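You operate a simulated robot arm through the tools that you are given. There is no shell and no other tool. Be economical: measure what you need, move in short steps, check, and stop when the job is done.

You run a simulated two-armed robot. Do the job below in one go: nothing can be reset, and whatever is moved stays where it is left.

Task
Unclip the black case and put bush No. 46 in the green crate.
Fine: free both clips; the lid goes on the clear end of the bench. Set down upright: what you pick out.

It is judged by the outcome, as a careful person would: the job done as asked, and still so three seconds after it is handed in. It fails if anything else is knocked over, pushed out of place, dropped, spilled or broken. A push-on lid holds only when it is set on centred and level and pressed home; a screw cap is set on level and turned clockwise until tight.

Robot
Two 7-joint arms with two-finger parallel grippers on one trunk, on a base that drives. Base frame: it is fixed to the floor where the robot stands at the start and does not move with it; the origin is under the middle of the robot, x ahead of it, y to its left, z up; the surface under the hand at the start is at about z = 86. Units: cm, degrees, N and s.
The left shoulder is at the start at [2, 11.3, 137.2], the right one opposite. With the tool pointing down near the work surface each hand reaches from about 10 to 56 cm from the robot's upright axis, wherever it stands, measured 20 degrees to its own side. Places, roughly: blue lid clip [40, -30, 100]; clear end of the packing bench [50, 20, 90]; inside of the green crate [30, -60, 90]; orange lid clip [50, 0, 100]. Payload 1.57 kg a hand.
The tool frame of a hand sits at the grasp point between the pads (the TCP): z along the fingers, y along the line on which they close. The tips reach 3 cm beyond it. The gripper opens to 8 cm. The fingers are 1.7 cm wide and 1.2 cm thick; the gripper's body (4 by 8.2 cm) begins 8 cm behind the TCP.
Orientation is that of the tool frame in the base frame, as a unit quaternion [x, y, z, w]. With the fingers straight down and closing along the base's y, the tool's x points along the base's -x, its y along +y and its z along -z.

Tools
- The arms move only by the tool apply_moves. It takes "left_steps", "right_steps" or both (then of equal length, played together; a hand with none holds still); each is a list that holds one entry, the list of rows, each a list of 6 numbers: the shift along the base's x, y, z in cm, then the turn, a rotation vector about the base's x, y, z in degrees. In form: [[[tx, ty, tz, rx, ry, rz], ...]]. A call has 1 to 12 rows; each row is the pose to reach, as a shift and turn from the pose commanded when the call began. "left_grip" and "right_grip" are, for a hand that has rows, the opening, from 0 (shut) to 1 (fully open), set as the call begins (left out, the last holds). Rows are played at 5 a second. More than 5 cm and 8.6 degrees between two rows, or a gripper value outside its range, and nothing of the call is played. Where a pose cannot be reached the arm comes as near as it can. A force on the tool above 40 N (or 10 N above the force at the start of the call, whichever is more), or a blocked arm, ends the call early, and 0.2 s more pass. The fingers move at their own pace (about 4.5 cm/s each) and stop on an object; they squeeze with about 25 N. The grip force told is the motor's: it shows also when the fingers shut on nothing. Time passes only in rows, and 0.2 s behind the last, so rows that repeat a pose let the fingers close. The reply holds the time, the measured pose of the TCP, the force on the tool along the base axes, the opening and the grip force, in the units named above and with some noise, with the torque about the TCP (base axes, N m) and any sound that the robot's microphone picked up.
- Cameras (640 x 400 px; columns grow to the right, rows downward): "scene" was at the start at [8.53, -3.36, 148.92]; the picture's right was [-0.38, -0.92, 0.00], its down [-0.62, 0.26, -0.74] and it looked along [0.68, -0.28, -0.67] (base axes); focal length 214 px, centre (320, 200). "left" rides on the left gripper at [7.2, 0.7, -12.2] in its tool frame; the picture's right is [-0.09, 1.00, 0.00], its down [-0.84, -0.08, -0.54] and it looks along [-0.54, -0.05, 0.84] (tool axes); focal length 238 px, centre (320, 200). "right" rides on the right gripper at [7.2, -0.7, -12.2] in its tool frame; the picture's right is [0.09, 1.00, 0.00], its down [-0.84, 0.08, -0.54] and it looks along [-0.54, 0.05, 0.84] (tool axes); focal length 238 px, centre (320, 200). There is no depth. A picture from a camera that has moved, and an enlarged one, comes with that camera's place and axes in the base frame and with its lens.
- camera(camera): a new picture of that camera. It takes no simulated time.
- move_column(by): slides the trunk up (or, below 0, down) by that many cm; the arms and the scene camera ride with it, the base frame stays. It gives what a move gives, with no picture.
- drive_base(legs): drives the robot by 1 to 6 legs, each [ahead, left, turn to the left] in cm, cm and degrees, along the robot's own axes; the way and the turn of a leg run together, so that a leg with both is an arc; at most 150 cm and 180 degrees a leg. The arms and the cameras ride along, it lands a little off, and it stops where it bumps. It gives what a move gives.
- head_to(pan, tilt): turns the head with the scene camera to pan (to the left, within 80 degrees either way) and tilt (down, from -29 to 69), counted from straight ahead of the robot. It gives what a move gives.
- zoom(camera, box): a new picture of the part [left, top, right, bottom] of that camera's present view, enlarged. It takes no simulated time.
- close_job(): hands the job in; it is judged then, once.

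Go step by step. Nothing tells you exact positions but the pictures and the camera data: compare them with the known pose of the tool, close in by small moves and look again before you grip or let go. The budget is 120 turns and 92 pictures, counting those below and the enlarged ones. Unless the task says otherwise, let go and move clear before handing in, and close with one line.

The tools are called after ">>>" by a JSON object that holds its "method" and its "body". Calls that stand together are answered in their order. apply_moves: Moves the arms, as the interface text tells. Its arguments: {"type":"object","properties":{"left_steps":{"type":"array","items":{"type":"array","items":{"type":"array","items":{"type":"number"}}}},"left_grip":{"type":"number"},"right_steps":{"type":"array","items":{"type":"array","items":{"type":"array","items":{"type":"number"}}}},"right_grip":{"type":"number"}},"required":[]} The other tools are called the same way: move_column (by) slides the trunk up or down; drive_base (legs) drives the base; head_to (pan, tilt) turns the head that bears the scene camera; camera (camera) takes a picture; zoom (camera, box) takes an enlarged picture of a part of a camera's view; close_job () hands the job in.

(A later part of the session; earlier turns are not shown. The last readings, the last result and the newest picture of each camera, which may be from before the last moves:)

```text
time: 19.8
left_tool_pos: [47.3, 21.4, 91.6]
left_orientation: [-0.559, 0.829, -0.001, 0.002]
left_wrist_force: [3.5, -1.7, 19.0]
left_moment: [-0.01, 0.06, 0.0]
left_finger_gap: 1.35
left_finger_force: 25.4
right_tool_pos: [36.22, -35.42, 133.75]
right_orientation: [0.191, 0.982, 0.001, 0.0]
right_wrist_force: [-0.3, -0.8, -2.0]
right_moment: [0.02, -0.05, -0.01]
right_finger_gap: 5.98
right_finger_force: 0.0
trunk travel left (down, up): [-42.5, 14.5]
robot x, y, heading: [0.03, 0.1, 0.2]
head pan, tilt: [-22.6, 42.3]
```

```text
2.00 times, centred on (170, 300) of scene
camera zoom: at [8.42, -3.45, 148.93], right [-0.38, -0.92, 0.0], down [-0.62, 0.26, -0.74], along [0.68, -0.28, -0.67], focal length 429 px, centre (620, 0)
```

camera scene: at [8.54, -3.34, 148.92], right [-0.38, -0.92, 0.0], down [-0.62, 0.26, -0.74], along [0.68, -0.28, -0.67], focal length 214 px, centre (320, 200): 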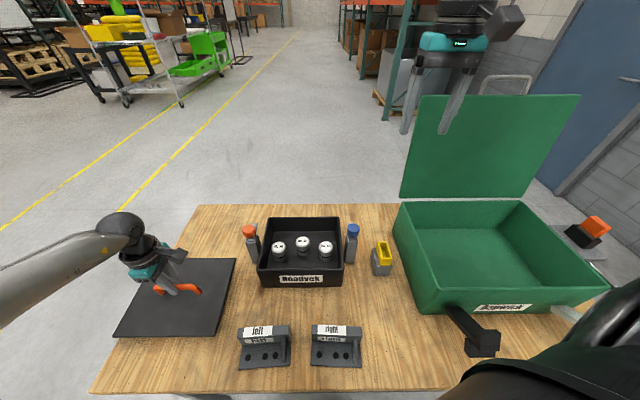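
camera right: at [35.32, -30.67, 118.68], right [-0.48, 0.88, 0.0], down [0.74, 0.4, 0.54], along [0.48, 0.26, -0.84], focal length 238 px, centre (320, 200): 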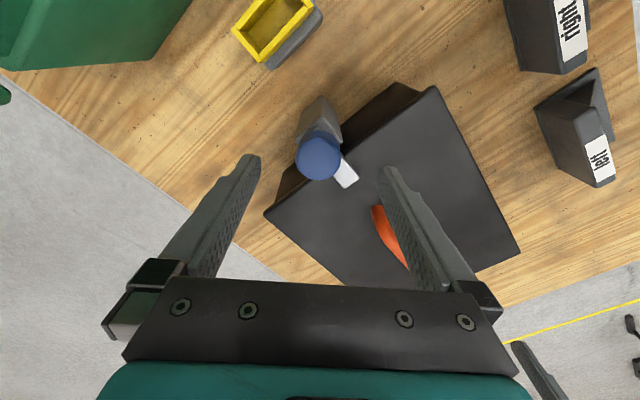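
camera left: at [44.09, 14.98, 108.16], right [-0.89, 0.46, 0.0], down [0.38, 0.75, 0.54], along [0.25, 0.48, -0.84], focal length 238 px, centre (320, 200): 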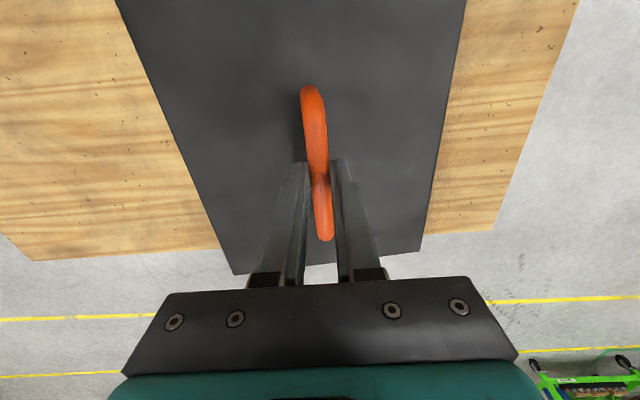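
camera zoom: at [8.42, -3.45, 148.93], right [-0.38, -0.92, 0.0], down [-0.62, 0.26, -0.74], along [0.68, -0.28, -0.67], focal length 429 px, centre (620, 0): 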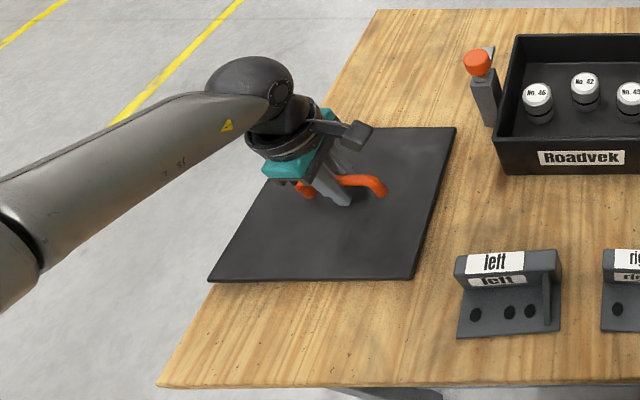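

The lid rests flat, but its left edge is nearly at the bench edge. I'll lift it slightly and move it 2 cm inward before releasing.

>>> {"method": "apply_moves", "body": {"left_steps": [[[0, 0, 1.2, 0, 0, 0], [0, 0, 2, 0, 0, 0], [-0.4, -1, 2, 0, 0, 0], [-0.74, -1.9, 2, 0, 0, 0], [-0.74, -1.9, 1, 0, 0, 0], [-0.74, -1.9, 0.2, 0, 0, 0], [-0.74, -1.9, 0.1, 0, 0, 0]]]}}

>>> {"method": "zoom", "body": {"camera": "scene", "box": [90, 200, 250, 400]}}

```text
time: 21.4
left_tool_pos: [46.57, 19.56, 91.54]
left_orientation: [-0.559, 0.829, 0.0, 0.001]
left_wrist_force: [-0.3, -1.2, 1.4]
left_moment: [0.43, -0.16, -0.01]
left_finger_gap: 1.34
left_finger_force: 24.7
right_tool_pos: [36.47, -35.39, 133.79]
right_orientation: [0.191, 0.982, -0.001, -0.001]
right_wrist_force: [-0.7, -0.6, 0.4]
right_moment: [0.02, 0.0, 0.02]
right_finger_gap: 6.0
right_finger_force: 0.1
trunk travel left (down, up): [-42.5, 14.5]
robot x, y, heading: [-0.28, -0.01, 0.1]
head pan, tilt: [-22.6, 42.3]
```

```text
2.00 times, centred on (170, 300) of scene
camera zoom: at [8.51, -3.38, 148.92], right [-0.38, -0.92, 0.0], down [-0.62, 0.26, -0.74], along [0.68, -0.28, -0.67], focal length 429 px, centre (620, 0)
```

zoom: 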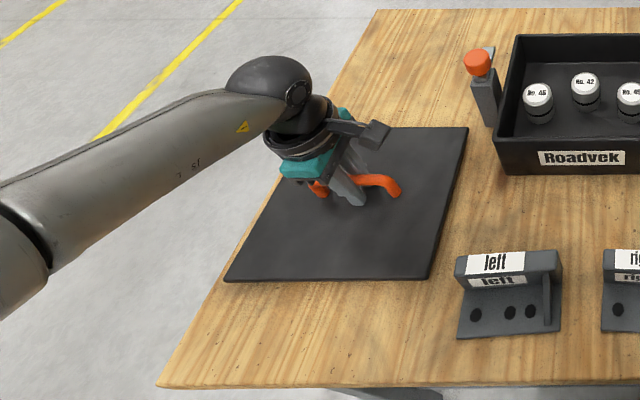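

The lid now sits fully on the bench. Releasing and lifting the left hand clear.

>>> {"method": "apply_moves", "body": {"left_steps": [[[0, 0, 0, 0, 0, 0], [0, 0, 0, 0, 0, 0], [0, 0, 0, 0, 0, 0], [0, 0, 4, 0, 0, 0], [0, 0, 9, 0, 0, 0], [0, 0, 14, 0, 0, 0], [0, 0, 19, 0, 0, 0], [0, 2, 23, 0, 0, 0]]], "left_grip": 0.5}}

>>> {"method": "camera", "body": {"camera": "scene"}}

>>> {"method": "camera", "body": {"camera": "right"}}

```text
time: 23.2
left_tool_pos: [46.34, 21.64, 114.58]
left_orientation: [-0.559, 0.829, 0.001, 0.0]
left_wrist_force: [0.2, -0.2, 0.3]
left_moment: [-0.04, 0.04, -0.04]
left_finger_gap: 4.0
left_finger_force: 0.1
right_tool_pos: [36.27, -35.39, 133.79]
right_orientation: [0.192, 0.981, 0.0, 0.0]
right_wrist_force: [0.5, -0.2, -0.3]
right_moment: [-0.02, -0.02, 0.0]
right_finger_gap: 6.03
right_finger_force: 0.0
trunk travel left (down, up): [-42.5, 14.5]
robot x, y, heading: [0.21, 0.12, 0.3]
head pan, tilt: [-22.6, 42.3]
```

```text
53 pictures are left
camera scene: at [8.48, -3.28, 148.92], right [-0.38, -0.92, 0.0], down [-0.62, 0.26, -0.74], along [0.68, -0.28, -0.67], focal length 214 px, centre (320, 200)
```

scene: 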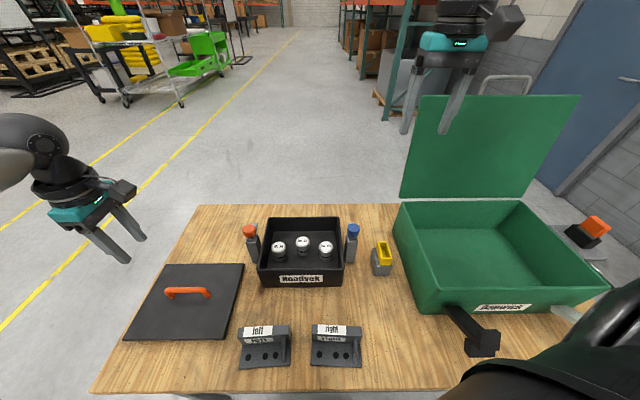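

```text
52 pictures are left
camera right: at [29.49, -33.11, 146.08], right [0.29, 0.96, 0.0], down [0.8, -0.24, 0.54], along [0.52, -0.16, -0.84], focal length 238 px, centre (320, 200)
```

right: 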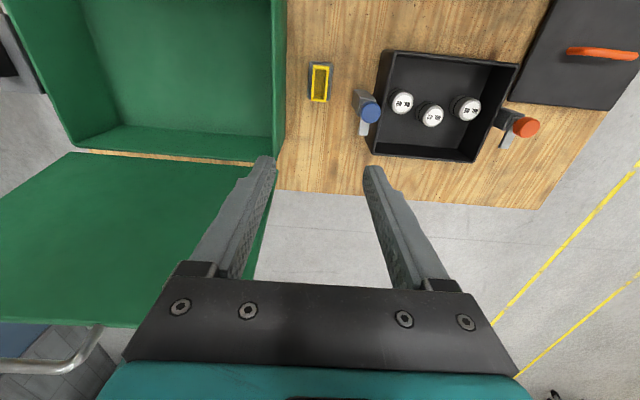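

The lid is placed. Bush No. 46 is at about (49.5, -6.5), top near z 93.5. I'll bring the right hand above it, turning the fingers to close front-to-back where there is room.

>>> {"method": "apply_moves", "body": {"right_steps": [[[1.2, 2.6, -1, 0, 0, -8.2], [2.4, 5.2, -3, 0, 0, -16.4], [3.6, 7.9, -5, 0, 0, -24.6], [4.8, 10.5, -7, 0, 0, -32.8], [6, 13.1, -9, 0, 0, -41], [7.2, 15.8, -11, 0, 0, -49.2], [8.4, 18.4, -13, 0, 0, -57.4], [9.6, 21, -15, 0, 0, -65.6], [10.8, 23.6, -17, 0, 0, -73.8], [12, 26.3, -19, 0, 0, -82], [13.2, 28.9, -21.5, 0, 0, -90], [13.2, 28.9, -21.5, 0, 0, -90]]], "right_grip": 0.8}}

>>> {"method": "camera", "body": {"camera": "right"}}

>>> {"method": "camera", "body": {"camera": "scene"}}

```text
time: 25.8
left_tool_pos: [46.53, 21.63, 114.59]
left_orientation: [-0.559, 0.829, 0.001, 0.0]
left_wrist_force: [-0.6, 0.1, -0.7]
left_moment: [-0.03, 0.02, 0.0]
left_finger_gap: 3.98
left_finger_force: 0.1
right_tool_pos: [43.28, -12.92, 115.97]
right_orientation: [0.83, 0.558, 0.001, 0.0]
right_wrist_force: [0.8, 0.0, 0.3]
right_moment: [-0.02, 0.0, -0.01]
right_finger_gap: 6.39
right_finger_force: 0.0
right hand out of reach, approached as far as the arm can: row 8, 9, 10, 11, 12
trunk travel left (down, up): [-42.5, 14.5]
robot x, y, heading: [0.08, 0.5, 0.1]
head pan, tilt: [-22.6, 42.3]
```

```text
51 pictures are left
camera right: at [45.39, -6.02, 128.28], right [0.96, -0.29, 0.0], down [-0.24, -0.8, 0.54], along [-0.16, -0.52, -0.84], focal length 238 px, centre (320, 200)
```

right: 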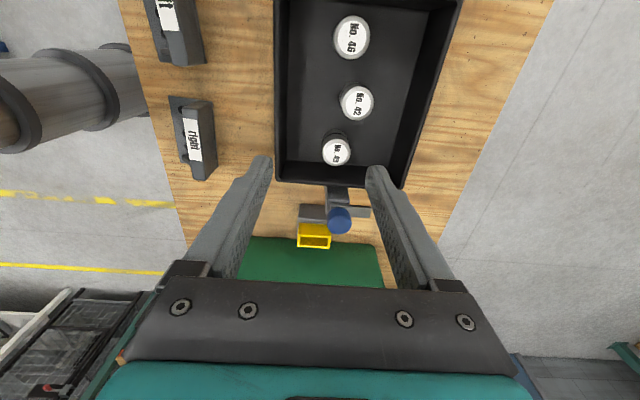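

```text
50 pictures are left
camera scene: at [8.55, -3.36, 148.92], right [-0.38, -0.92, 0.0], down [-0.62, 0.26, -0.74], along [0.68, -0.28, -0.67], focal length 214 px, centre (320, 200)
```

scene: 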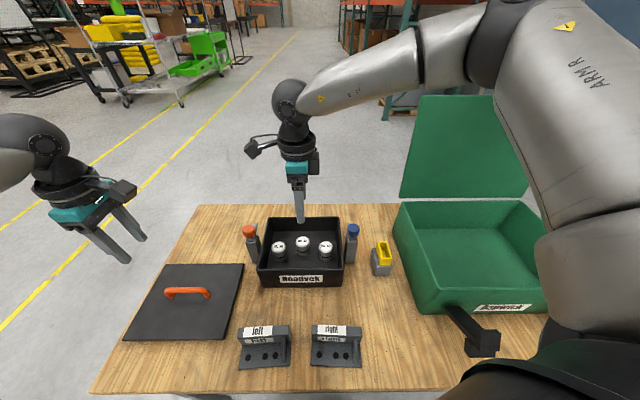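

The arm stopped short at (43.3, -12.9) with the requested turn reached. I'll try finishing the move from here in small steps.

>>> {"method": "apply_moves", "body": {"right_steps": [[[-0.5, 2, -1, 0, 0, 0], [1, 3.5, -2, 0, 0, 0], [3, 5, -3, 0, 0, 0], [5, 6, -4, 0, 0, 0], [6.2, 6.4, -4, 0, 0, 0], [6.2, 6.4, -4, 0, 0, 0]]]}}

```text
time: 27.2
left_tool_pos: [46.54, 21.65, 114.5]
left_orientation: [-0.559, 0.829, 0.0, 0.0]
left_wrist_force: [0.0, 0.5, -0.2]
left_moment: [0.01, 0.02, 0.04]
left_finger_gap: 3.98
left_finger_force: 0.2
right_tool_pos: [42.95, -13.0, 115.63]
right_orientation: [0.829, 0.56, 0.0, 0.0]
right_wrist_force: [-0.4, -0.7, -0.7]
right_moment: [0.0, -0.01, 0.01]
right_finger_gap: 6.39
right_finger_force: 0.1
right hand out of reach, approached as far as the arm can: row 1, 2, 3, 4, 5, 6
trunk travel left (down, up): [-42.5, 14.5]
robot x, y, heading: [-0.06, -0.1, -0.1]
head pan, tilt: [-22.6, 42.3]
```

The wrist's roll limit is the likely cause. The gripper is symmetric, so I'll turn it back the other way by 180 degrees, which needs far less roll.

>>> {"method": "apply_moves", "body": {"right_steps": [[[0, 0, 1, 0, 0, 8.4], [0, 0, 2, 0, 0, 16.8], [0, 0, 2, 0, 0, 25.2], [0, 0, 2, 0, 0, 33.6], [0, 0, 2, 0, 0, 42], [0, 0, 2, 0, 0, 50.4], [0, 0, 2, 0, 0, 58.8], [0, 0, 2, 0, 0, 67.2], [0, 0, 2, 0, 0, 75.6], [0, 0, 2, 0, 0, 84], [0, 0, 2, 0, 0, 92.4], [0, 0, 2, 0, 0, 100]]]}}

>>> {"method": "apply_moves", "body": {"right_steps": [[[0.5, 0.5, 0, 0, 0, 8], [1, 1, 0, 0, 0, 16], [1.5, 1.5, 0, 0, 0, 24], [2, 2, 0, 0, 0, 32], [2.5, 3, 0, 0, 0, 40], [3, 4, 0, 0, 0, 48], [4, 5, 0, 0, 0, 56], [5, 6, -1, 0, 0, 64], [6, 6.4, -2, 0, 0, 72], [6.5, 6.5, -4, 0, 0, 80], [6.5, 6.5, -6, 0, 0, 80], [6.5, 6.5, -6, 0, 0, 80]]]}}

>>> {"method": "camera", "body": {"camera": "right"}}

>>> {"method": "camera", "body": {"camera": "scene"}}

```text
time: 29.8
left_tool_pos: [46.6, 21.56, 114.53]
left_orientation: [-0.56, 0.829, -0.001, 0.001]
left_wrist_force: [-0.4, 0.4, 0.1]
left_moment: [0.0, 0.02, 0.01]
left_finger_gap: 4.01
left_finger_force: 0.1
right_tool_pos: [43.02, -13.24, 117.22]
right_orientation: [0.104, 0.995, 0.0, 0.0]
right_wrist_force: [0.7, 0.0, -1.1]
right_moment: [0.01, -0.03, 0.0]
right_finger_gap: 6.41
right_finger_force: 0.1
trunk travel left (down, up): [-42.5, 14.5]
robot x, y, heading: [0.08, 0.34, -0.1]
head pan, tilt: [-22.6, 42.3]
```

```text
time: 32.4
left_tool_pos: [46.47, 21.6, 114.56]
left_orientation: [-0.559, 0.829, -0.001, -0.001]
left_wrist_force: [-0.2, 0.6, -0.7]
left_moment: [-0.01, -0.05, -0.01]
left_finger_gap: 4.0
left_finger_force: 0.0
right_tool_pos: [35.12, -8.86, 114.25]
right_orientation: [-0.557, 0.831, -0.002, 0.001]
right_wrist_force: [0.9, 0.2, 0.1]
right_moment: [-0.03, -0.01, 0.01]
right_finger_gap: 6.41
right_finger_force: 0.0
right hand out of reach, approached as far as the arm can: row 2, 3, 4, 5, 6, 7, 8, 9, 10, 11, 12
trunk travel left (down, up): [-42.5, 14.5]
robot x, y, heading: [0.25, 0.36, -0.2]
head pan, tilt: [-22.6, 42.3]
```

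```text
49 pictures are left
camera right: at [33.11, -15.66, 126.53], right [-0.96, 0.29, 0.0], down [0.24, 0.8, 0.54], along [0.16, 0.52, -0.84], focal length 238 px, centre (320, 200)
```

right: 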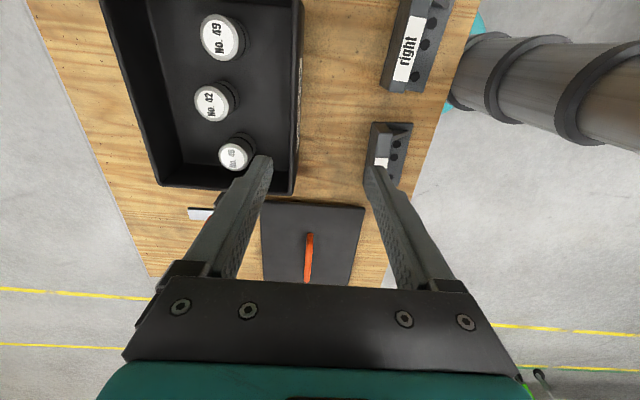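

```text
48 pictures are left
camera scene: at [8.52, -3.36, 148.92], right [-0.38, -0.92, 0.0], down [-0.62, 0.26, -0.74], along [0.68, -0.28, -0.67], focal length 214 px, centre (320, 200)
```

scene: 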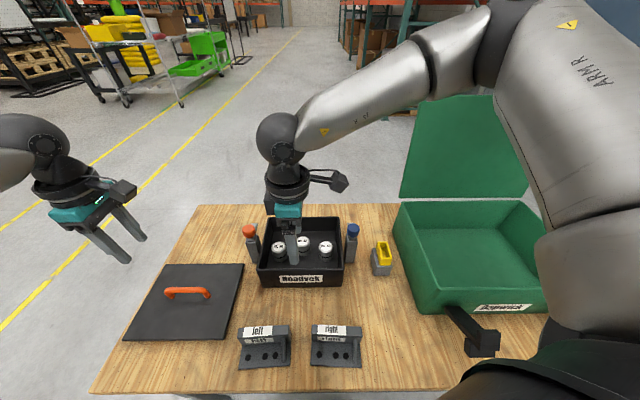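

The elbow seems to have folded into a poor posture. I'll go back to the starting posture, then approach with position first and turn afterwards, as the left arm did.

>>> {"method": "apply_moves", "body": {"right_steps": [[[0, -2, 3, 0, 0, -8], [0, -4, 6, 0, 0, -16], [0, -6, 9, 0, 0, -24], [0.5, -8, 12, 0, 0, -32], [0.5, -10, 14, 0, 0, -40], [1, -13, 16, 0, 0, -48], [1, -16, 18, 0, 0, -56], [1, -19, 18.5, 0, 0, -64], [1, -20.5, 18.5, 0, 0, -68], [1, -20.5, 18.5, 0, 0, -68]]]}}

>>> {"method": "apply_moves", "body": {"right_steps": [[[1.3, 2.5, -1.5, 0, 0, 0], [2.6, 5, -3, 0, 0, 0], [4, 7.5, -4.5, 0, 0, 0], [5.3, 10, -6, 0, 0, 0], [6.6, 12.5, -7.5, 0, 0, 0], [8, 15, -9, 0, 0, 0], [9.3, 17.5, -10.5, 0, 0, 0], [10.6, 19.5, -12, 0, 0, 0], [12, 21.2, -14, 0, 0, 0], [13.3, 22.9, -16, 0, 0, 0], [13.3, 22.9, -16, 0, 0, 0]]]}}

>>> {"method": "camera", "body": {"camera": "right"}}

```text
time: 34.6
left_tool_pos: [46.51, 21.58, 114.5]
left_orientation: [-0.559, 0.829, 0.0, 0.0]
left_wrist_force: [0.4, -0.2, 0.2]
left_moment: [0.01, -0.04, 0.01]
left_finger_gap: 3.99
left_finger_force: 0.1
right_tool_pos: [36.14, -29.66, 132.86]
right_orientation: [0.001, 1.0, 0.001, 0.001]
right_wrist_force: [1.1, -1.0, 0.2]
right_moment: [-0.01, -0.01, -0.01]
right_finger_gap: 6.41
right_finger_force: 0.1
trunk travel left (down, up): [-42.5, 14.5]
robot x, y, heading: [-0.12, -0.05, -0.1]
head pan, tilt: [-22.6, 42.3]
```

```text
time: 37.0
left_tool_pos: [46.52, 21.53, 114.58]
left_orientation: [-0.559, 0.829, 0.0, 0.0]
left_wrist_force: [0.4, 0.5, -0.5]
left_moment: [0.05, -0.01, 0.0]
left_finger_gap: 3.99
left_finger_force: 0.1
right_tool_pos: [43.88, -12.48, 118.98]
right_orientation: [0.0, 1.0, 0.0, 0.0]
right_wrist_force: [0.4, -0.1, -0.7]
right_moment: [0.01, 0.0, -0.01]
right_finger_gap: 6.4
right_finger_force: 0.2
right hand out of reach, approached as far as the arm can: row 7, 8, 9, 10, 11
trunk travel left (down, up): [-42.5, 14.5]
robot x, y, heading: [0.05, -0.14, -0.2]
head pan, tilt: [-22.6, 42.3]
```

```text
47 pictures are left
camera right: at [36.84, -13.09, 131.2], right [-0.09, 1.0, 0.0], down [0.84, 0.08, 0.54], along [0.54, 0.05, -0.84], focal length 238 px, centre (320, 200)
```

right: 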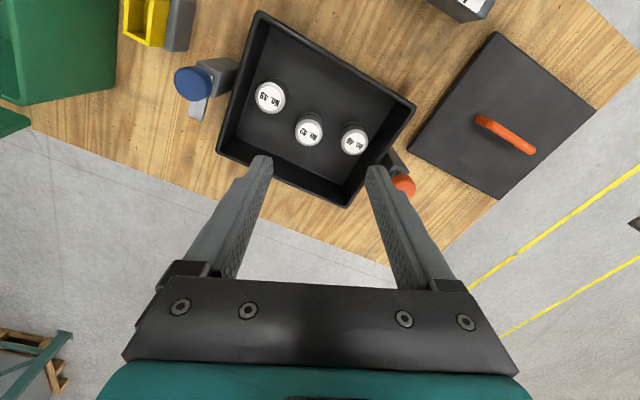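

The limit is reach across the body. Driving the base 12 cm to the left (away from the bench edge) will put the bush in the right arm's comfortable zone.

>>> {"method": "drive_base", "body": {"legs": [[0, 12, 0]]}}

>>> {"method": "camera", "body": {"camera": "scene"}}

```text
time: 38.2
left_tool_pos: [46.55, 33.63, 114.46]
left_orientation: [-0.559, 0.829, 0.0, -0.001]
left_wrist_force: [0.4, 0.3, 0.1]
left_moment: [-0.02, 0.03, -0.02]
left_finger_gap: 3.98
left_finger_force: 0.0
right_tool_pos: [44.01, -0.51, 118.96]
right_orientation: [-0.001, 1.0, 0.0, 0.0]
right_wrist_force: [0.8, 0.0, 0.0]
right_moment: [-0.03, 0.02, 0.01]
right_finger_gap: 6.39
right_finger_force: 0.0
trunk travel left (down, up): [-42.5, 14.5]
robot x, y, heading: [-0.09, 11.81, 0.3]
head pan, tilt: [-22.6, 42.3]
```

```text
46 pictures are left
camera scene: at [8.53, 8.61, 148.92], right [-0.38, -0.92, 0.0], down [-0.62, 0.26, -0.74], along [0.68, -0.28, -0.67], focal length 214 px, centre (320, 200)
```

scene: 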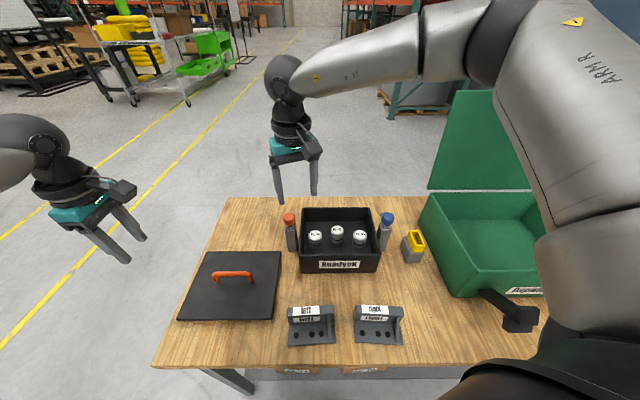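

Now the bush is within the right arm's zone. Moving over it at about (49.2, -6.5), turning the fingers to close front-to-back.

>>> {"method": "apply_moves", "body": {"right_steps": [[[0, -1, 0, 0, 0, -8.4], [0, -2, 0, 0, 0, -16.8], [1, -3, 0, 0, 0, -25.2], [2, -4, 0, 0, 0, -33.6], [3, -5, 0, 0, 0, -42], [4, -6, 0, 0, 0, -50.4], [5.2, -6, 0, 0, 0, -58.8], [5.2, -6, 0, 0, 0, -67.2], [5.2, -6, 0, 0, 0, -75.6], [5.2, -6, -1, 0, 0, -84], [5.2, -6, -2, 0, 0, -92.4], [5.2, -6, -4, 0, 0, -100]]], "right_grip": 0.8}}

>>> {"method": "apply_moves", "body": {"right_steps": [[[0, 0, -1, 0, 0, -6], [0, 0, -2, 0, 0, -12], [0, 0, -3, 0, 0, -12], [0, 0, -3, 0, 0, -12]]]}}

>>> {"method": "camera", "body": {"camera": "right"}}

>>> {"method": "zoom", "body": {"camera": "scene", "box": [260, 180, 420, 280]}}

```text
time: 40.8
left_tool_pos: [46.47, 33.49, 114.51]
left_orientation: [-0.56, 0.829, 0.0, 0.001]
left_wrist_force: [0.5, 0.5, 0.3]
left_moment: [0.0, -0.02, 0.0]
left_finger_gap: 4.03
left_finger_force: 0.0
right_tool_pos: [48.05, -7.36, 115.32]
right_orientation: [0.767, 0.642, 0.001, 0.001]
right_wrist_force: [0.0, 0.2, -0.2]
right_moment: [-0.01, 0.01, -0.01]
right_finger_gap: 6.44
right_finger_force: 0.0
right hand out of reach, approached as far as the arm can: row 7, 10, 11, 12
trunk travel left (down, up): [-42.5, 14.5]
robot x, y, heading: [-0.05, 11.86, 0.3]
head pan, tilt: [-22.6, 42.3]
```

```text
time: 41.8
left_tool_pos: [46.59, 33.56, 114.53]
left_orientation: [-0.56, 0.828, 0.0, 0.0]
left_wrist_force: [1.0, 0.0, -0.2]
left_moment: [-0.04, 0.0, 0.0]
left_finger_gap: 4.0
left_finger_force: 0.1
right_tool_pos: [47.12, -7.9, 112.82]
right_orientation: [0.829, 0.559, 0.001, 0.001]
right_wrist_force: [0.2, 0.4, -0.3]
right_moment: [0.04, 0.0, -0.03]
right_finger_gap: 6.4
right_finger_force: 0.1
right hand out of reach, approached as far as the arm can: row 1, 2, 3, 4
trunk travel left (down, up): [-42.5, 14.5]
robot x, y, heading: [-0.22, 11.48, 0.1]
head pan, tilt: [-22.6, 42.3]
```

```text
45 pictures are left
camera right: at [49.26, -0.87, 125.15], right [0.96, -0.29, 0.0], down [-0.24, -0.8, 0.54], along [-0.15, -0.52, -0.84], focal length 238 px, centre (320, 200)
```

right: 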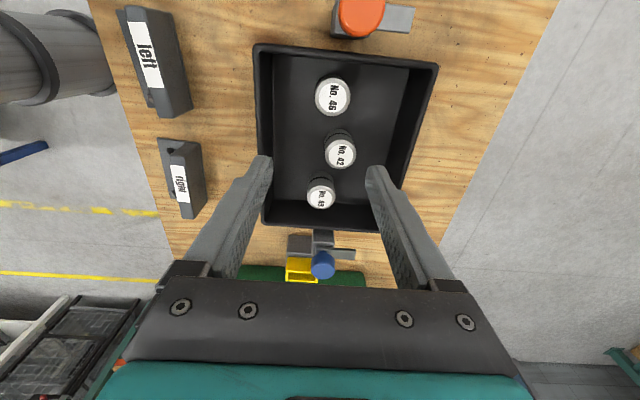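

```text
4.00 times, centred on (340, 230) of scene
camera zoom: at [8.52, 8.51, 148.92], right [-0.38, -0.92, 0.0], down [-0.62, 0.26, -0.74], along [0.68, -0.28, -0.67], focal length 858 px, centre (240, 80)
```

zoom: 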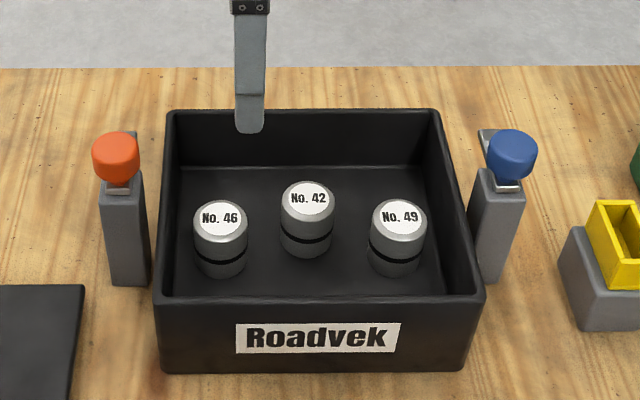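

Still slightly short. I'll drive ahead 5 cm and left 3 cm, which keeps the same bench clearance as at the start.

>>> {"method": "drive_base", "body": {"legs": [[5, 3, 0]]}}

>>> {"method": "apply_moves", "body": {"right_steps": [[[-1, -1, 0, 0, 0, 0], [-2, -1.5, -0.5, 0, 0, 0], [-2.9, -2, -1.5, 0, 0, 0], [-2.9, -2, -1.5, 0, 0, 0]]]}}

>>> {"method": "camera", "body": {"camera": "right"}}

```text
time: 42.8
left_tool_pos: [51.54, 36.62, 114.4]
left_orientation: [-0.56, 0.828, 0.0, 0.001]
left_wrist_force: [-0.1, -0.6, -0.4]
left_moment: [-0.01, 0.03, 0.04]
left_finger_gap: 4.01
left_finger_force: 0.0
right_tool_pos: [52.05, -4.87, 112.88]
right_orientation: [0.828, 0.56, 0.0, 0.0]
right_wrist_force: [-0.1, -0.2, 0.0]
right_moment: [-0.01, 0.03, 0.02]
right_finger_gap: 6.38
right_finger_force: 0.1
trunk travel left (down, up): [-42.5, 14.5]
robot x, y, heading: [5.06, 15.08, -0.0]
head pan, tilt: [-22.6, 42.3]
```

```text
time: 43.8
left_tool_pos: [51.37, 36.46, 114.64]
left_orientation: [-0.56, 0.828, 0.0, 0.0]
left_wrist_force: [-0.2, 0.4, -1.0]
left_moment: [0.03, 0.03, -0.02]
left_finger_gap: 3.98
left_finger_force: 0.0
right_tool_pos: [49.18, -6.9, 111.31]
right_orientation: [0.829, 0.56, 0.001, 0.0]
right_wrist_force: [0.3, 0.4, 0.6]
right_moment: [0.0, 0.0, 0.0]
right_finger_gap: 6.39
right_finger_force: 0.1
trunk travel left (down, up): [-42.5, 14.5]
robot x, y, heading: [5.13, 15.07, 0.3]
head pan, tilt: [-22.6, 42.3]
```

```text
43 pictures are left
camera right: at [51.23, 0.18, 123.66], right [0.96, -0.29, 0.0], down [-0.24, -0.81, 0.54], along [-0.15, -0.52, -0.84], focal length 238 px, centre (320, 200)
```

right: 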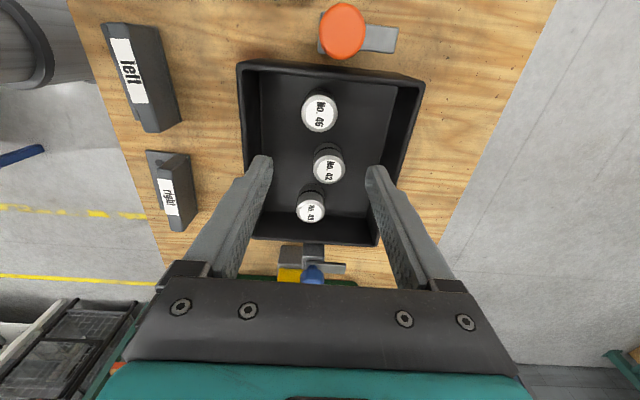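

Bush No. 46 is nearly under the hand; it is at about (49.4, -6.1). Descending part-way and re-checking.

>>> {"method": "apply_moves", "body": {"right_steps": [[[0.2, 0.7, -3, 0, 0, 0], [0.2, 0.7, -7, 0, 0, 0], [0.2, 0.7, -10, 0, 0, 0], [0.2, 0.7, -12.3, 0, 0, 0], [0.2, 0.7, -12.3, 0, 0, 0]]]}}

>>> {"method": "camera", "body": {"camera": "right"}}

>>> {"method": "zoom", "body": {"camera": "scene", "box": [260, 160, 420, 260]}}

```text
time: 45.0
left_tool_pos: [51.39, 36.55, 114.53]
left_orientation: [-0.56, 0.829, 0.001, 0.0]
left_wrist_force: [0.3, -0.9, -0.4]
left_moment: [0.0, 0.0, 0.03]
left_finger_gap: 4.01
left_finger_force: 0.1
right_tool_pos: [46.3, -8.05, 104.0]
right_orientation: [0.828, 0.56, 0.001, 0.001]
right_wrist_force: [0.5, -0.2, -0.1]
right_moment: [0.03, 0.03, -0.01]
right_finger_gap: 6.42
right_finger_force: 0.1
right hand out of reach, approached as far as the arm can: row 2, 3, 4, 5
trunk travel left (down, up): [-42.5, 14.5]
robot x, y, heading: [5.36, 15.09, -0.0]
head pan, tilt: [-22.6, 42.3]
```

```text
42 pictures are left
camera right: at [48.47, -0.96, 116.29], right [0.96, -0.29, 0.0], down [-0.24, -0.81, 0.54], along [-0.15, -0.52, -0.84], focal length 238 px, centre (320, 200)
```

right: 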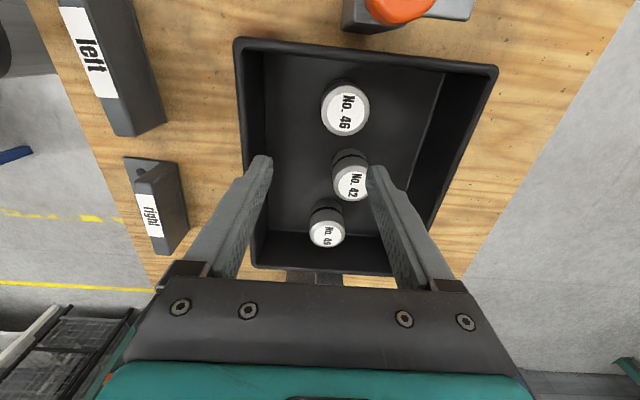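

```text
4.00 times, centred on (340, 210) of scene
camera zoom: at [13.43, 11.52, 148.92], right [-0.38, -0.92, 0.0], down [-0.62, 0.26, -0.74], along [0.68, -0.28, -0.67], focal length 858 px, centre (240, 160)
```

zoom: 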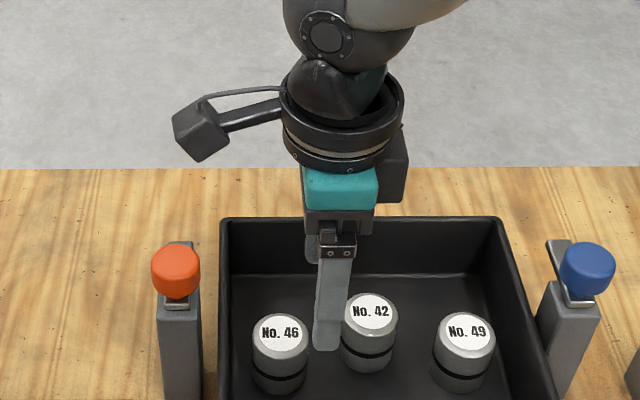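

Lowering the trunk will restore the downward reach. I'll raise the hand over the bush, then lower the column.

>>> {"method": "apply_moves", "body": {"left_steps": [[[0, 0, 3, 0, 0, 0], [0, 0, 6, 0, 0, 0], [0, 0, 9, 0, 0, 0], [0, 0, 9, 0, 0, 0], [0, 0, 9, 0, 0, 0]]], "right_steps": [[[0, 0, 4, 0, 0, 0], [1, 0.5, 8, 0, 0, 0], [2, 1, 11, 0, 0, 0], [3.1, 1.8, 12, 0, 0, 0], [3.1, 1.8, 12, 0, 0, 0]]]}}

>>> {"method": "move_column", "body": {"by": -14}}

>>> {"method": "camera", "body": {"camera": "right"}}

>>> {"method": "camera", "body": {"camera": "scene"}}

```text
time: 46.2
left_tool_pos: [51.34, 36.29, 123.78]
left_orientation: [-0.56, 0.828, 0.001, 0.0]
left_wrist_force: [-0.6, -0.7, -0.4]
left_moment: [0.02, -0.01, -0.01]
left_finger_gap: 4.0
left_finger_force: 0.0
right_tool_pos: [49.46, -6.44, 116.04]
right_orientation: [0.829, 0.559, 0.0, 0.001]
right_wrist_force: [0.1, 0.2, -0.4]
right_moment: [0.03, -0.03, -0.01]
right_finger_gap: 6.38
right_finger_force: 0.0
trunk travel left (down, up): [-42.5, 14.5]
robot x, y, heading: [4.71, 14.63, 0.1]
head pan, tilt: [-22.6, 42.3]
```

```text
time: 47.9
left_tool_pos: [51.42, 36.29, 109.66]
left_orientation: [-0.56, 0.829, 0.0, 0.0]
left_wrist_force: [-0.2, 0.2, -0.9]
left_moment: [0.01, 0.0, 0.01]
left_finger_gap: 4.02
left_finger_force: 0.0
right_tool_pos: [49.54, -6.44, 101.99]
right_orientation: [0.829, 0.56, 0.0, 0.0]
right_wrist_force: [0.1, 0.2, -0.2]
right_moment: [0.05, 0.02, -0.04]
right_finger_gap: 6.41
right_finger_force: 0.0
trunk travel left (down, up): [-28.5, 28.5]
robot x, y, heading: [5.13, 14.59, 0.2]
head pan, tilt: [-22.6, 42.3]
```

```text
40 pictures are left
camera right: at [51.55, 0.6, 114.32], right [0.96, -0.29, 0.0], down [-0.24, -0.81, 0.54], along [-0.15, -0.52, -0.84], focal length 238 px, centre (320, 200)
```

right: 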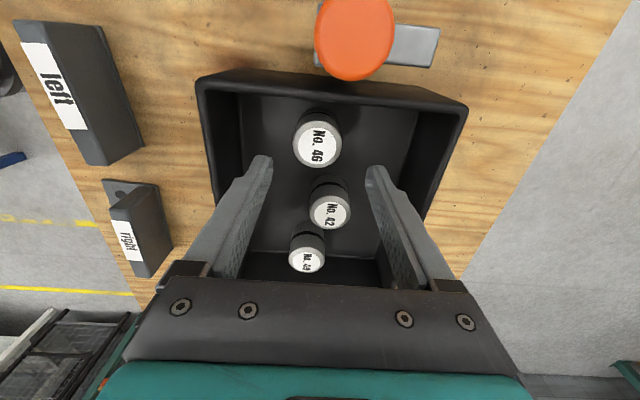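

```text
39 pictures are left
camera scene: at [13.4, 11.51, 134.93], right [-0.38, -0.92, 0.0], down [-0.62, 0.26, -0.74], along [0.68, -0.28, -0.67], focal length 214 px, centre (320, 200)
```

scene: 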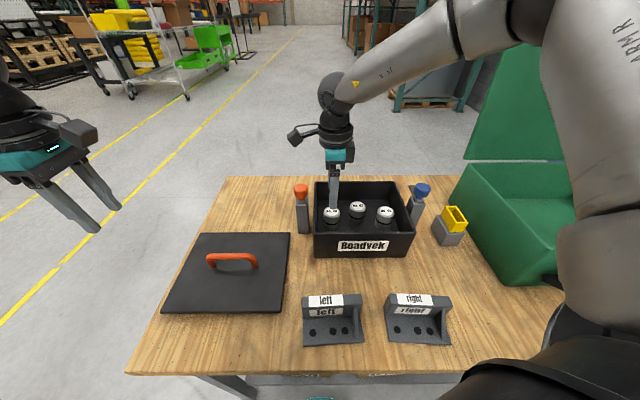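

The hand is over the bush, but the wrist camera hangs above the orange knob. I'll yaw the hand 18 degrees so it clears the knob, then come down a bit and check.

>>> {"method": "apply_moves", "body": {"right_steps": [[[-0.1, 0.1, 0, 0, 0, 6], [-0.2, 0.1, 0, 0, 0, 12], [-0.2, 0.1, 0, 0, 0, 18], [-0.2, 0.1, -2, 0, 0, 18], [-0.2, 0.1, -3.5, 0, 0, 18], [-0.2, 0.1, -3.5, 0, 0, 18]]], "right_grip": 0.72}}

>>> {"method": "camera", "body": {"camera": "right"}}

>>> {"method": "zoom", "body": {"camera": "scene", "box": [270, 120, 430, 260]}}

```text
time: 49.3
left_tool_pos: [51.4, 36.45, 109.65]
left_orientation: [-0.56, 0.828, -0.001, 0.0]
left_wrist_force: [-0.1, -0.3, 0.1]
left_moment: [-0.03, -0.01, -0.03]
left_finger_gap: 4.0
left_finger_force: 0.1
right_tool_pos: [49.23, -6.34, 98.51]
right_orientation: [0.73, 0.683, 0.0, 0.001]
right_wrist_force: [0.1, 0.4, 0.5]
right_moment: [0.02, 0.02, 0.02]
right_finger_gap: 5.73
right_finger_force: 0.1
trunk travel left (down, up): [-28.5, 28.5]
robot x, y, heading: [4.46, 14.6, 0.0]
head pan, tilt: [-22.6, 42.3]
```

```text
38 pictures are left
camera right: at [49.11, 0.99, 110.82], right [1.0, 0.02, 0.0], down [0.02, -0.84, 0.54], along [0.01, -0.54, -0.84], focal length 238 px, centre (320, 200)
```

right: 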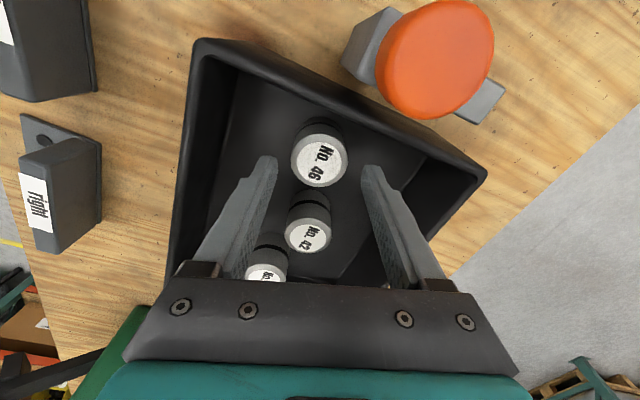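

```text
2.86 times, centred on (350, 190) of scene
camera zoom: at [13.41, 11.51, 134.92], right [-0.38, -0.92, 0.0], down [-0.62, 0.26, -0.74], along [0.68, -0.28, -0.67], focal length 613 px, centre (234, 229)
```

zoom: 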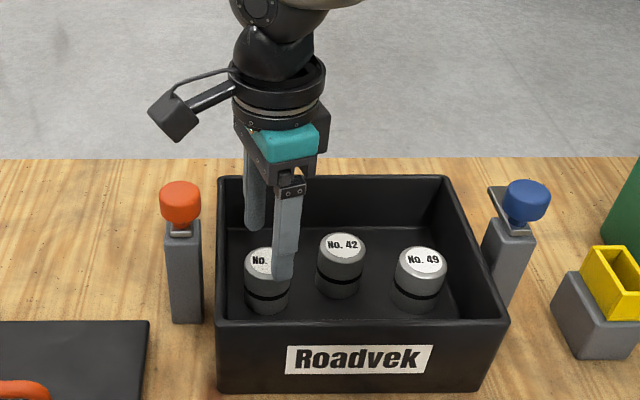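

Centred on the bush, with clearance to walls, knob and No. 42. Descending to grip height.

>>> {"method": "apply_moves", "body": {"right_steps": [[[0, 0.1, -1.5, 0, 0, 0], [0, 0.1, -3, 0, 0, 0], [0, 0.1, -4.3, 0, 0, 0], [0, 0.1, -4.3, 0, 0, 0]]]}}

>>> {"method": "zoom", "body": {"camera": "scene", "box": [270, 120, 430, 260]}}

>>> {"method": "camera", "body": {"camera": "right"}}

```text
time: 50.3
left_tool_pos: [51.37, 36.3, 109.65]
left_orientation: [-0.56, 0.829, -0.001, 0.0]
left_wrist_force: [-0.4, 0.4, -0.1]
left_moment: [0.02, 0.02, -0.02]
left_finger_gap: 3.99
left_finger_force: 0.0
right_tool_pos: [49.41, -6.18, 94.23]
right_orientation: [0.731, 0.683, 0.001, 0.0]
right_wrist_force: [0.7, 0.2, 0.3]
right_moment: [0.0, -0.01, 0.03]
right_finger_gap: 5.74
right_finger_force: 0.1
trunk travel left (down, up): [-28.5, 28.5]
robot x, y, heading: [5.16, 14.85, 0.1]
head pan, tilt: [-22.6, 42.3]
```

```text
2.86 times, centred on (350, 190) of scene
camera zoom: at [13.41, 11.52, 134.92], right [-0.38, -0.92, 0.0], down [-0.62, 0.26, -0.74], along [0.68, -0.28, -0.67], focal length 613 px, centre (234, 229)
```

zoom: 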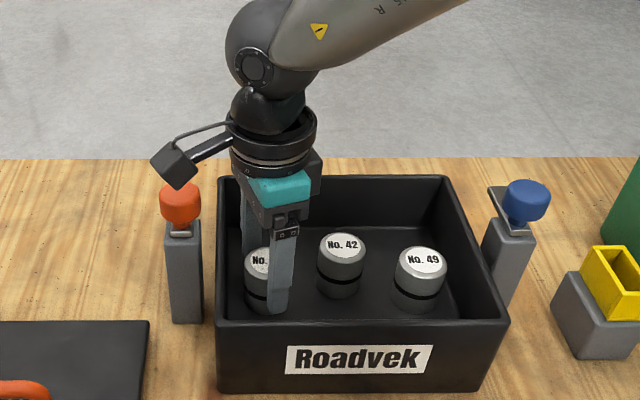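

```text
35 pictures are left
camera right: at [49.25, 1.16, 106.55], right [1.0, 0.02, 0.0], down [0.02, -0.84, 0.54], along [0.02, -0.54, -0.84], focal length 238 px, centre (320, 200)
```

right: 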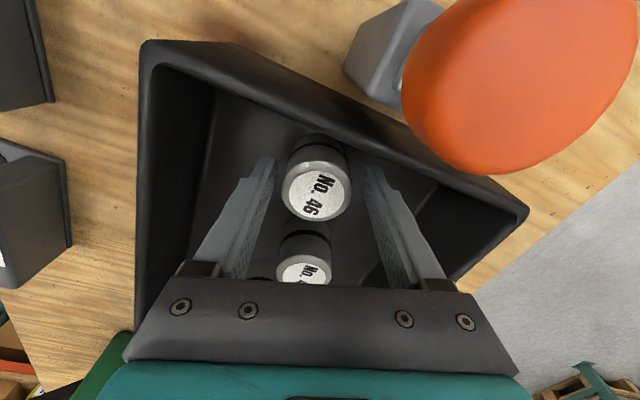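

Fingers straddle the bush. Closing.

>>> {"method": "apply_moves", "body": {"right_steps": [[[0, 0, 0, 0, 0, 0], [0, 0, 0, 0, 0, 0], [0, 0, 0, 0, 0, 0], [0, 0, 0, 0, 0, 0]]], "right_grip": 0}}

```text
time: 51.3
left_tool_pos: [51.38, 36.35, 109.7]
left_orientation: [-0.56, 0.829, 0.0, 0.0]
left_wrist_force: [-0.1, 0.3, -0.1]
left_moment: [-0.02, 0.04, 0.01]
left_finger_gap: 3.99
left_finger_force: 0.0
right_tool_pos: [49.43, -6.14, 94.25]
right_orientation: [0.731, 0.682, 0.001, 0.0]
right_wrist_force: [-0.4, 0.7, 0.2]
right_moment: [0.01, 0.08, -0.04]
right_finger_gap: 4.29
right_finger_force: 24.9
trunk travel left (down, up): [-28.5, 28.5]
robot x, y, heading: [4.7, 14.79, 0.1]
head pan, tilt: [-22.6, 42.3]
```

Gripped at 4.3 cm. Raising straight up with the column.

>>> {"method": "move_column", "body": {"by": 20}}

>>> {"method": "camera", "body": {"camera": "right"}}

>>> {"method": "camera", "body": {"camera": "scene"}}

```text
time: 53.4
left_tool_pos: [51.53, 36.42, 129.55]
left_orientation: [-0.56, 0.829, 0.0, 0.0]
left_wrist_force: [0.4, 0.3, -0.1]
left_moment: [-0.03, -0.02, -0.01]
left_finger_gap: 4.01
left_finger_force: 0.1
right_tool_pos: [49.28, -6.06, 114.31]
right_orientation: [0.731, 0.683, 0.001, 0.001]
right_wrist_force: [-0.2, 0.6, -1.8]
right_moment: [0.01, 0.03, -0.01]
right_finger_gap: 4.27
right_finger_force: 25.3
trunk travel left (down, up): [-48.5, 8.5]
robot x, y, heading: [5.05, 14.69, 0.2]
head pan, tilt: [-22.6, 42.3]
```

```text
34 pictures are left
camera right: at [49.27, 1.15, 126.53], right [1.0, 0.02, 0.0], down [0.02, -0.84, 0.54], along [0.01, -0.54, -0.84], focal length 238 px, centre (320, 200)
```

right: 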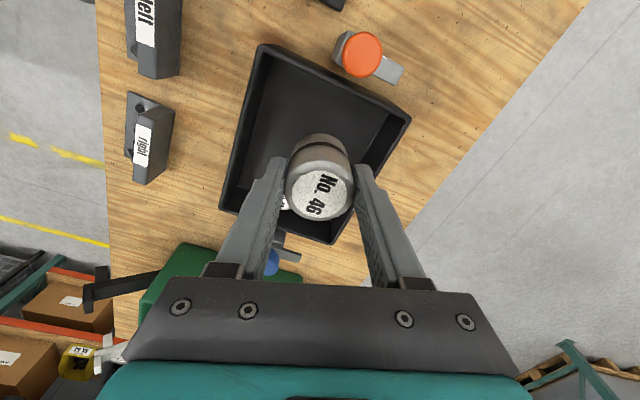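

```text
33 pictures are left
camera scene: at [13.44, 11.5, 154.91], right [-0.38, -0.92, 0.0], down [-0.62, 0.26, -0.74], along [0.68, -0.28, -0.67], focal length 214 px, centre (320, 200)
```

scene: 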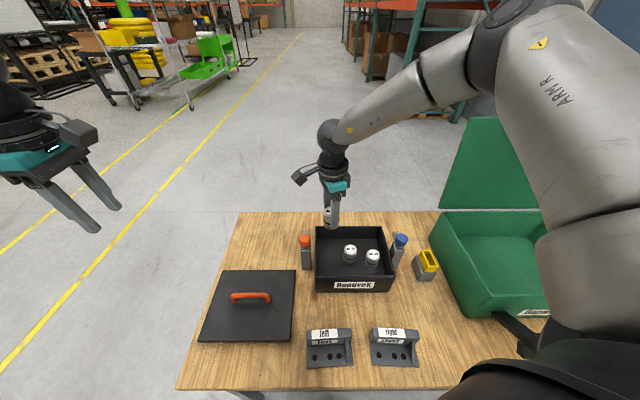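

No. 46 is held upright. The crate interior centre is about (24, -59), too far from here, so I'll raise a bit more, back off, turn to face the bench squarely, and shift right.

>>> {"method": "move_column", "body": {"by": 8}}

>>> {"method": "drive_base", "body": {"legs": [[-12, 0, 0], [0, 0, -22]]}}

>>> {"method": "camera", "body": {"camera": "scene"}}

```text
time: 54.6
left_tool_pos: [51.48, 36.37, 137.73]
left_orientation: [-0.56, 0.828, 0.0, 0.0]
left_wrist_force: [0.2, 0.2, -0.5]
left_moment: [-0.02, -0.02, 0.02]
left_finger_gap: 4.0
left_finger_force: 0.0
right_tool_pos: [49.48, -6.12, 122.21]
right_orientation: [0.731, 0.683, 0.001, 0.001]
right_wrist_force: [-0.8, -0.7, -2.5]
right_moment: [0.02, 0.04, 0.02]
right_finger_gap: 4.32
right_finger_force: 24.8
trunk travel left (down, up): [-56.5, 0.5]
robot x, y, heading: [4.9, 14.97, -0.1]
head pan, tilt: [-22.6, 42.3]
```

```text
time: 57.0
left_tool_pos: [43.99, 17.48, 137.6]
left_orientation: [-0.393, 0.919, 0.0, 0.0]
left_wrist_force: [-0.2, -1.2, 0.1]
left_moment: [0.01, 0.03, 0.02]
left_finger_gap: 3.99
left_finger_force: 0.0
right_tool_pos: [26.26, -21.3, 122.2]
right_orientation: [0.847, 0.532, 0.0, 0.001]
right_wrist_force: [-0.1, -0.2, -2.1]
right_moment: [0.01, -0.01, 0.05]
right_finger_gap: 4.29
right_finger_force: 24.6
trunk travel left (down, up): [-56.5, 0.5]
robot x, y, heading: [-7.18, 15.1, -21.5]
head pan, tilt: [-22.6, 42.3]
```

```text
32 pictures are left
camera scene: at [-0.51, 8.44, 162.92], right [-0.7, -0.72, 0.0], down [-0.48, 0.47, -0.74], along [0.53, -0.52, -0.67], focal length 214 px, centre (320, 200)
```

scene: 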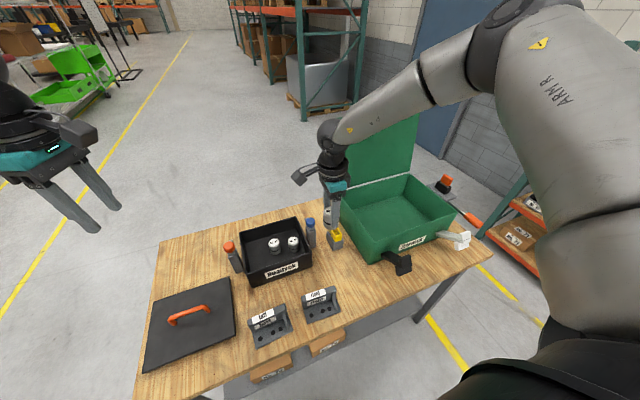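

The bench and crate are in view and the way to the right is clear. Shifting right 30 cm and then forward slightly.

>>> {"method": "drive_base", "body": {"legs": [[0, -30, 0], [5, 0, 0]]}}

>>> {"method": "camera", "body": {"camera": "scene"}}

>>> {"method": "camera", "body": {"camera": "right"}}

```text
time: 59.6
left_tool_pos: [37.58, -12.57, 137.61]
left_orientation: [-0.393, 0.919, 0.0, -0.001]
left_wrist_force: [0.9, -0.3, -0.1]
left_moment: [-0.01, 0.03, 0.01]
left_finger_gap: 4.0
left_finger_force: 0.0
right_tool_pos: [19.83, -51.27, 122.22]
right_orientation: [0.846, 0.534, 0.0, 0.0]
right_wrist_force: [-0.3, 0.7, -2.1]
right_moment: [-0.02, 0.02, -0.03]
right_finger_gap: 4.3
right_finger_force: 25.1
trunk travel left (down, up): [-56.5, 0.5]
robot x, y, heading: [-13.67, -15.44, -21.5]
head pan, tilt: [-22.6, 42.3]
```

```text
31 pictures are left
camera scene: at [-6.92, -21.65, 162.91], right [-0.7, -0.72, 0.0], down [-0.48, 0.47, -0.74], along [0.53, -0.52, -0.67], focal length 214 px, centre (320, 200)
```

scene: 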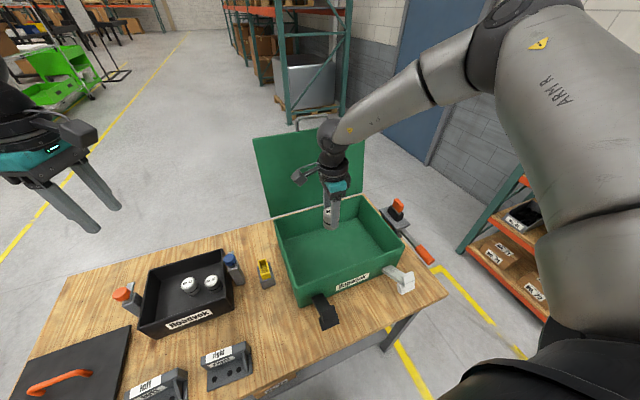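

```text
30 pictures are left
camera right: at [22.42, -44.41, 134.5], right [0.94, -0.35, 0.0], down [-0.29, -0.79, 0.54], along [-0.19, -0.51, -0.84], focal length 238 px, centre (320, 200)
```

right: 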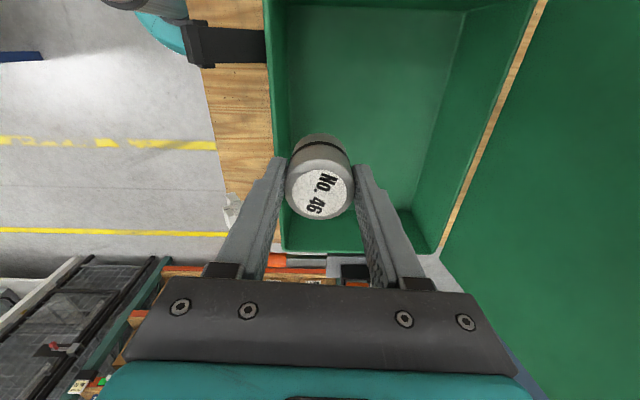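

The bush is over the crate near its front wall. I'll drive ahead 5 cm to centre it inside, then lower the column.

>>> {"method": "drive_base", "body": {"legs": [[5, 0, 0]]}}

>>> {"method": "move_column", "body": {"by": -18}}

>>> {"method": "camera", "body": {"camera": "scene"}}

>>> {"method": "camera", "body": {"camera": "right"}}

```text
time: 60.5
left_tool_pos: [42.22, -14.22, 137.66]
left_orientation: [-0.394, 0.919, 0.0, 0.0]
left_wrist_force: [0.5, 0.1, -0.6]
left_moment: [0.0, 0.04, -0.01]
left_finger_gap: 4.0
left_finger_force: 0.0
right_tool_pos: [24.46, -52.91, 122.24]
right_orientation: [0.846, 0.533, 0.001, 0.0]
right_wrist_force: [0.4, 0.0, -1.7]
right_moment: [0.02, 0.0, -0.03]
right_finger_gap: 4.3
right_finger_force: 25.1
trunk travel left (down, up): [-56.5, 0.5]
robot x, y, heading: [-9.39, -17.42, -21.6]
head pan, tilt: [-22.6, 42.3]
```

```text
time: 62.5
left_tool_pos: [42.0, -14.3, 119.56]
left_orientation: [-0.394, 0.919, 0.0, 0.0]
left_wrist_force: [-0.6, 0.3, -0.1]
left_moment: [-0.01, 0.05, -0.02]
left_finger_gap: 4.01
left_finger_force: 0.0
right_tool_pos: [24.37, -52.9, 104.26]
right_orientation: [0.846, 0.533, 0.001, 0.001]
right_wrist_force: [-0.4, 0.1, -2.1]
right_moment: [0.01, -0.03, 0.01]
right_finger_gap: 4.28
right_finger_force: 25.1
trunk travel left (down, up): [-38.5, 18.5]
robot x, y, heading: [-9.14, -17.08, -21.5]
head pan, tilt: [-22.6, 42.3]
```

```text
29 pictures are left
camera scene: at [-2.41, -23.38, 144.92], right [-0.7, -0.72, 0.0], down [-0.48, 0.47, -0.74], along [0.53, -0.52, -0.67], focal length 214 px, centre (320, 200)
```

scene: 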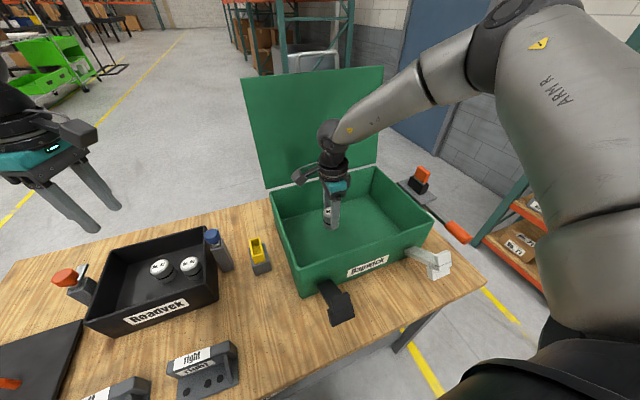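

```text
28 pictures are left
camera right: at [26.96, -46.12, 116.56], right [0.94, -0.35, 0.0], down [-0.29, -0.79, 0.54], along [-0.19, -0.51, -0.84], focal length 238 px, centre (320, 200)
```

right: 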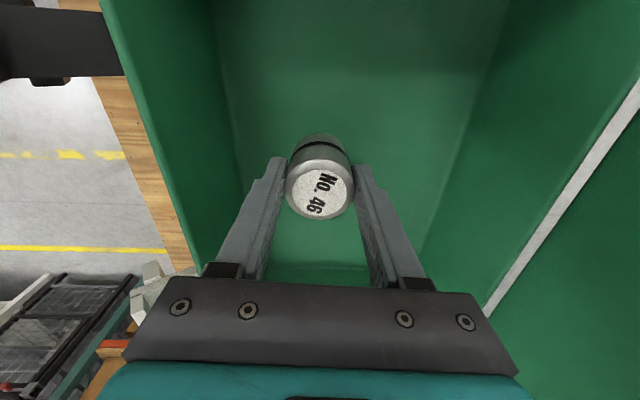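

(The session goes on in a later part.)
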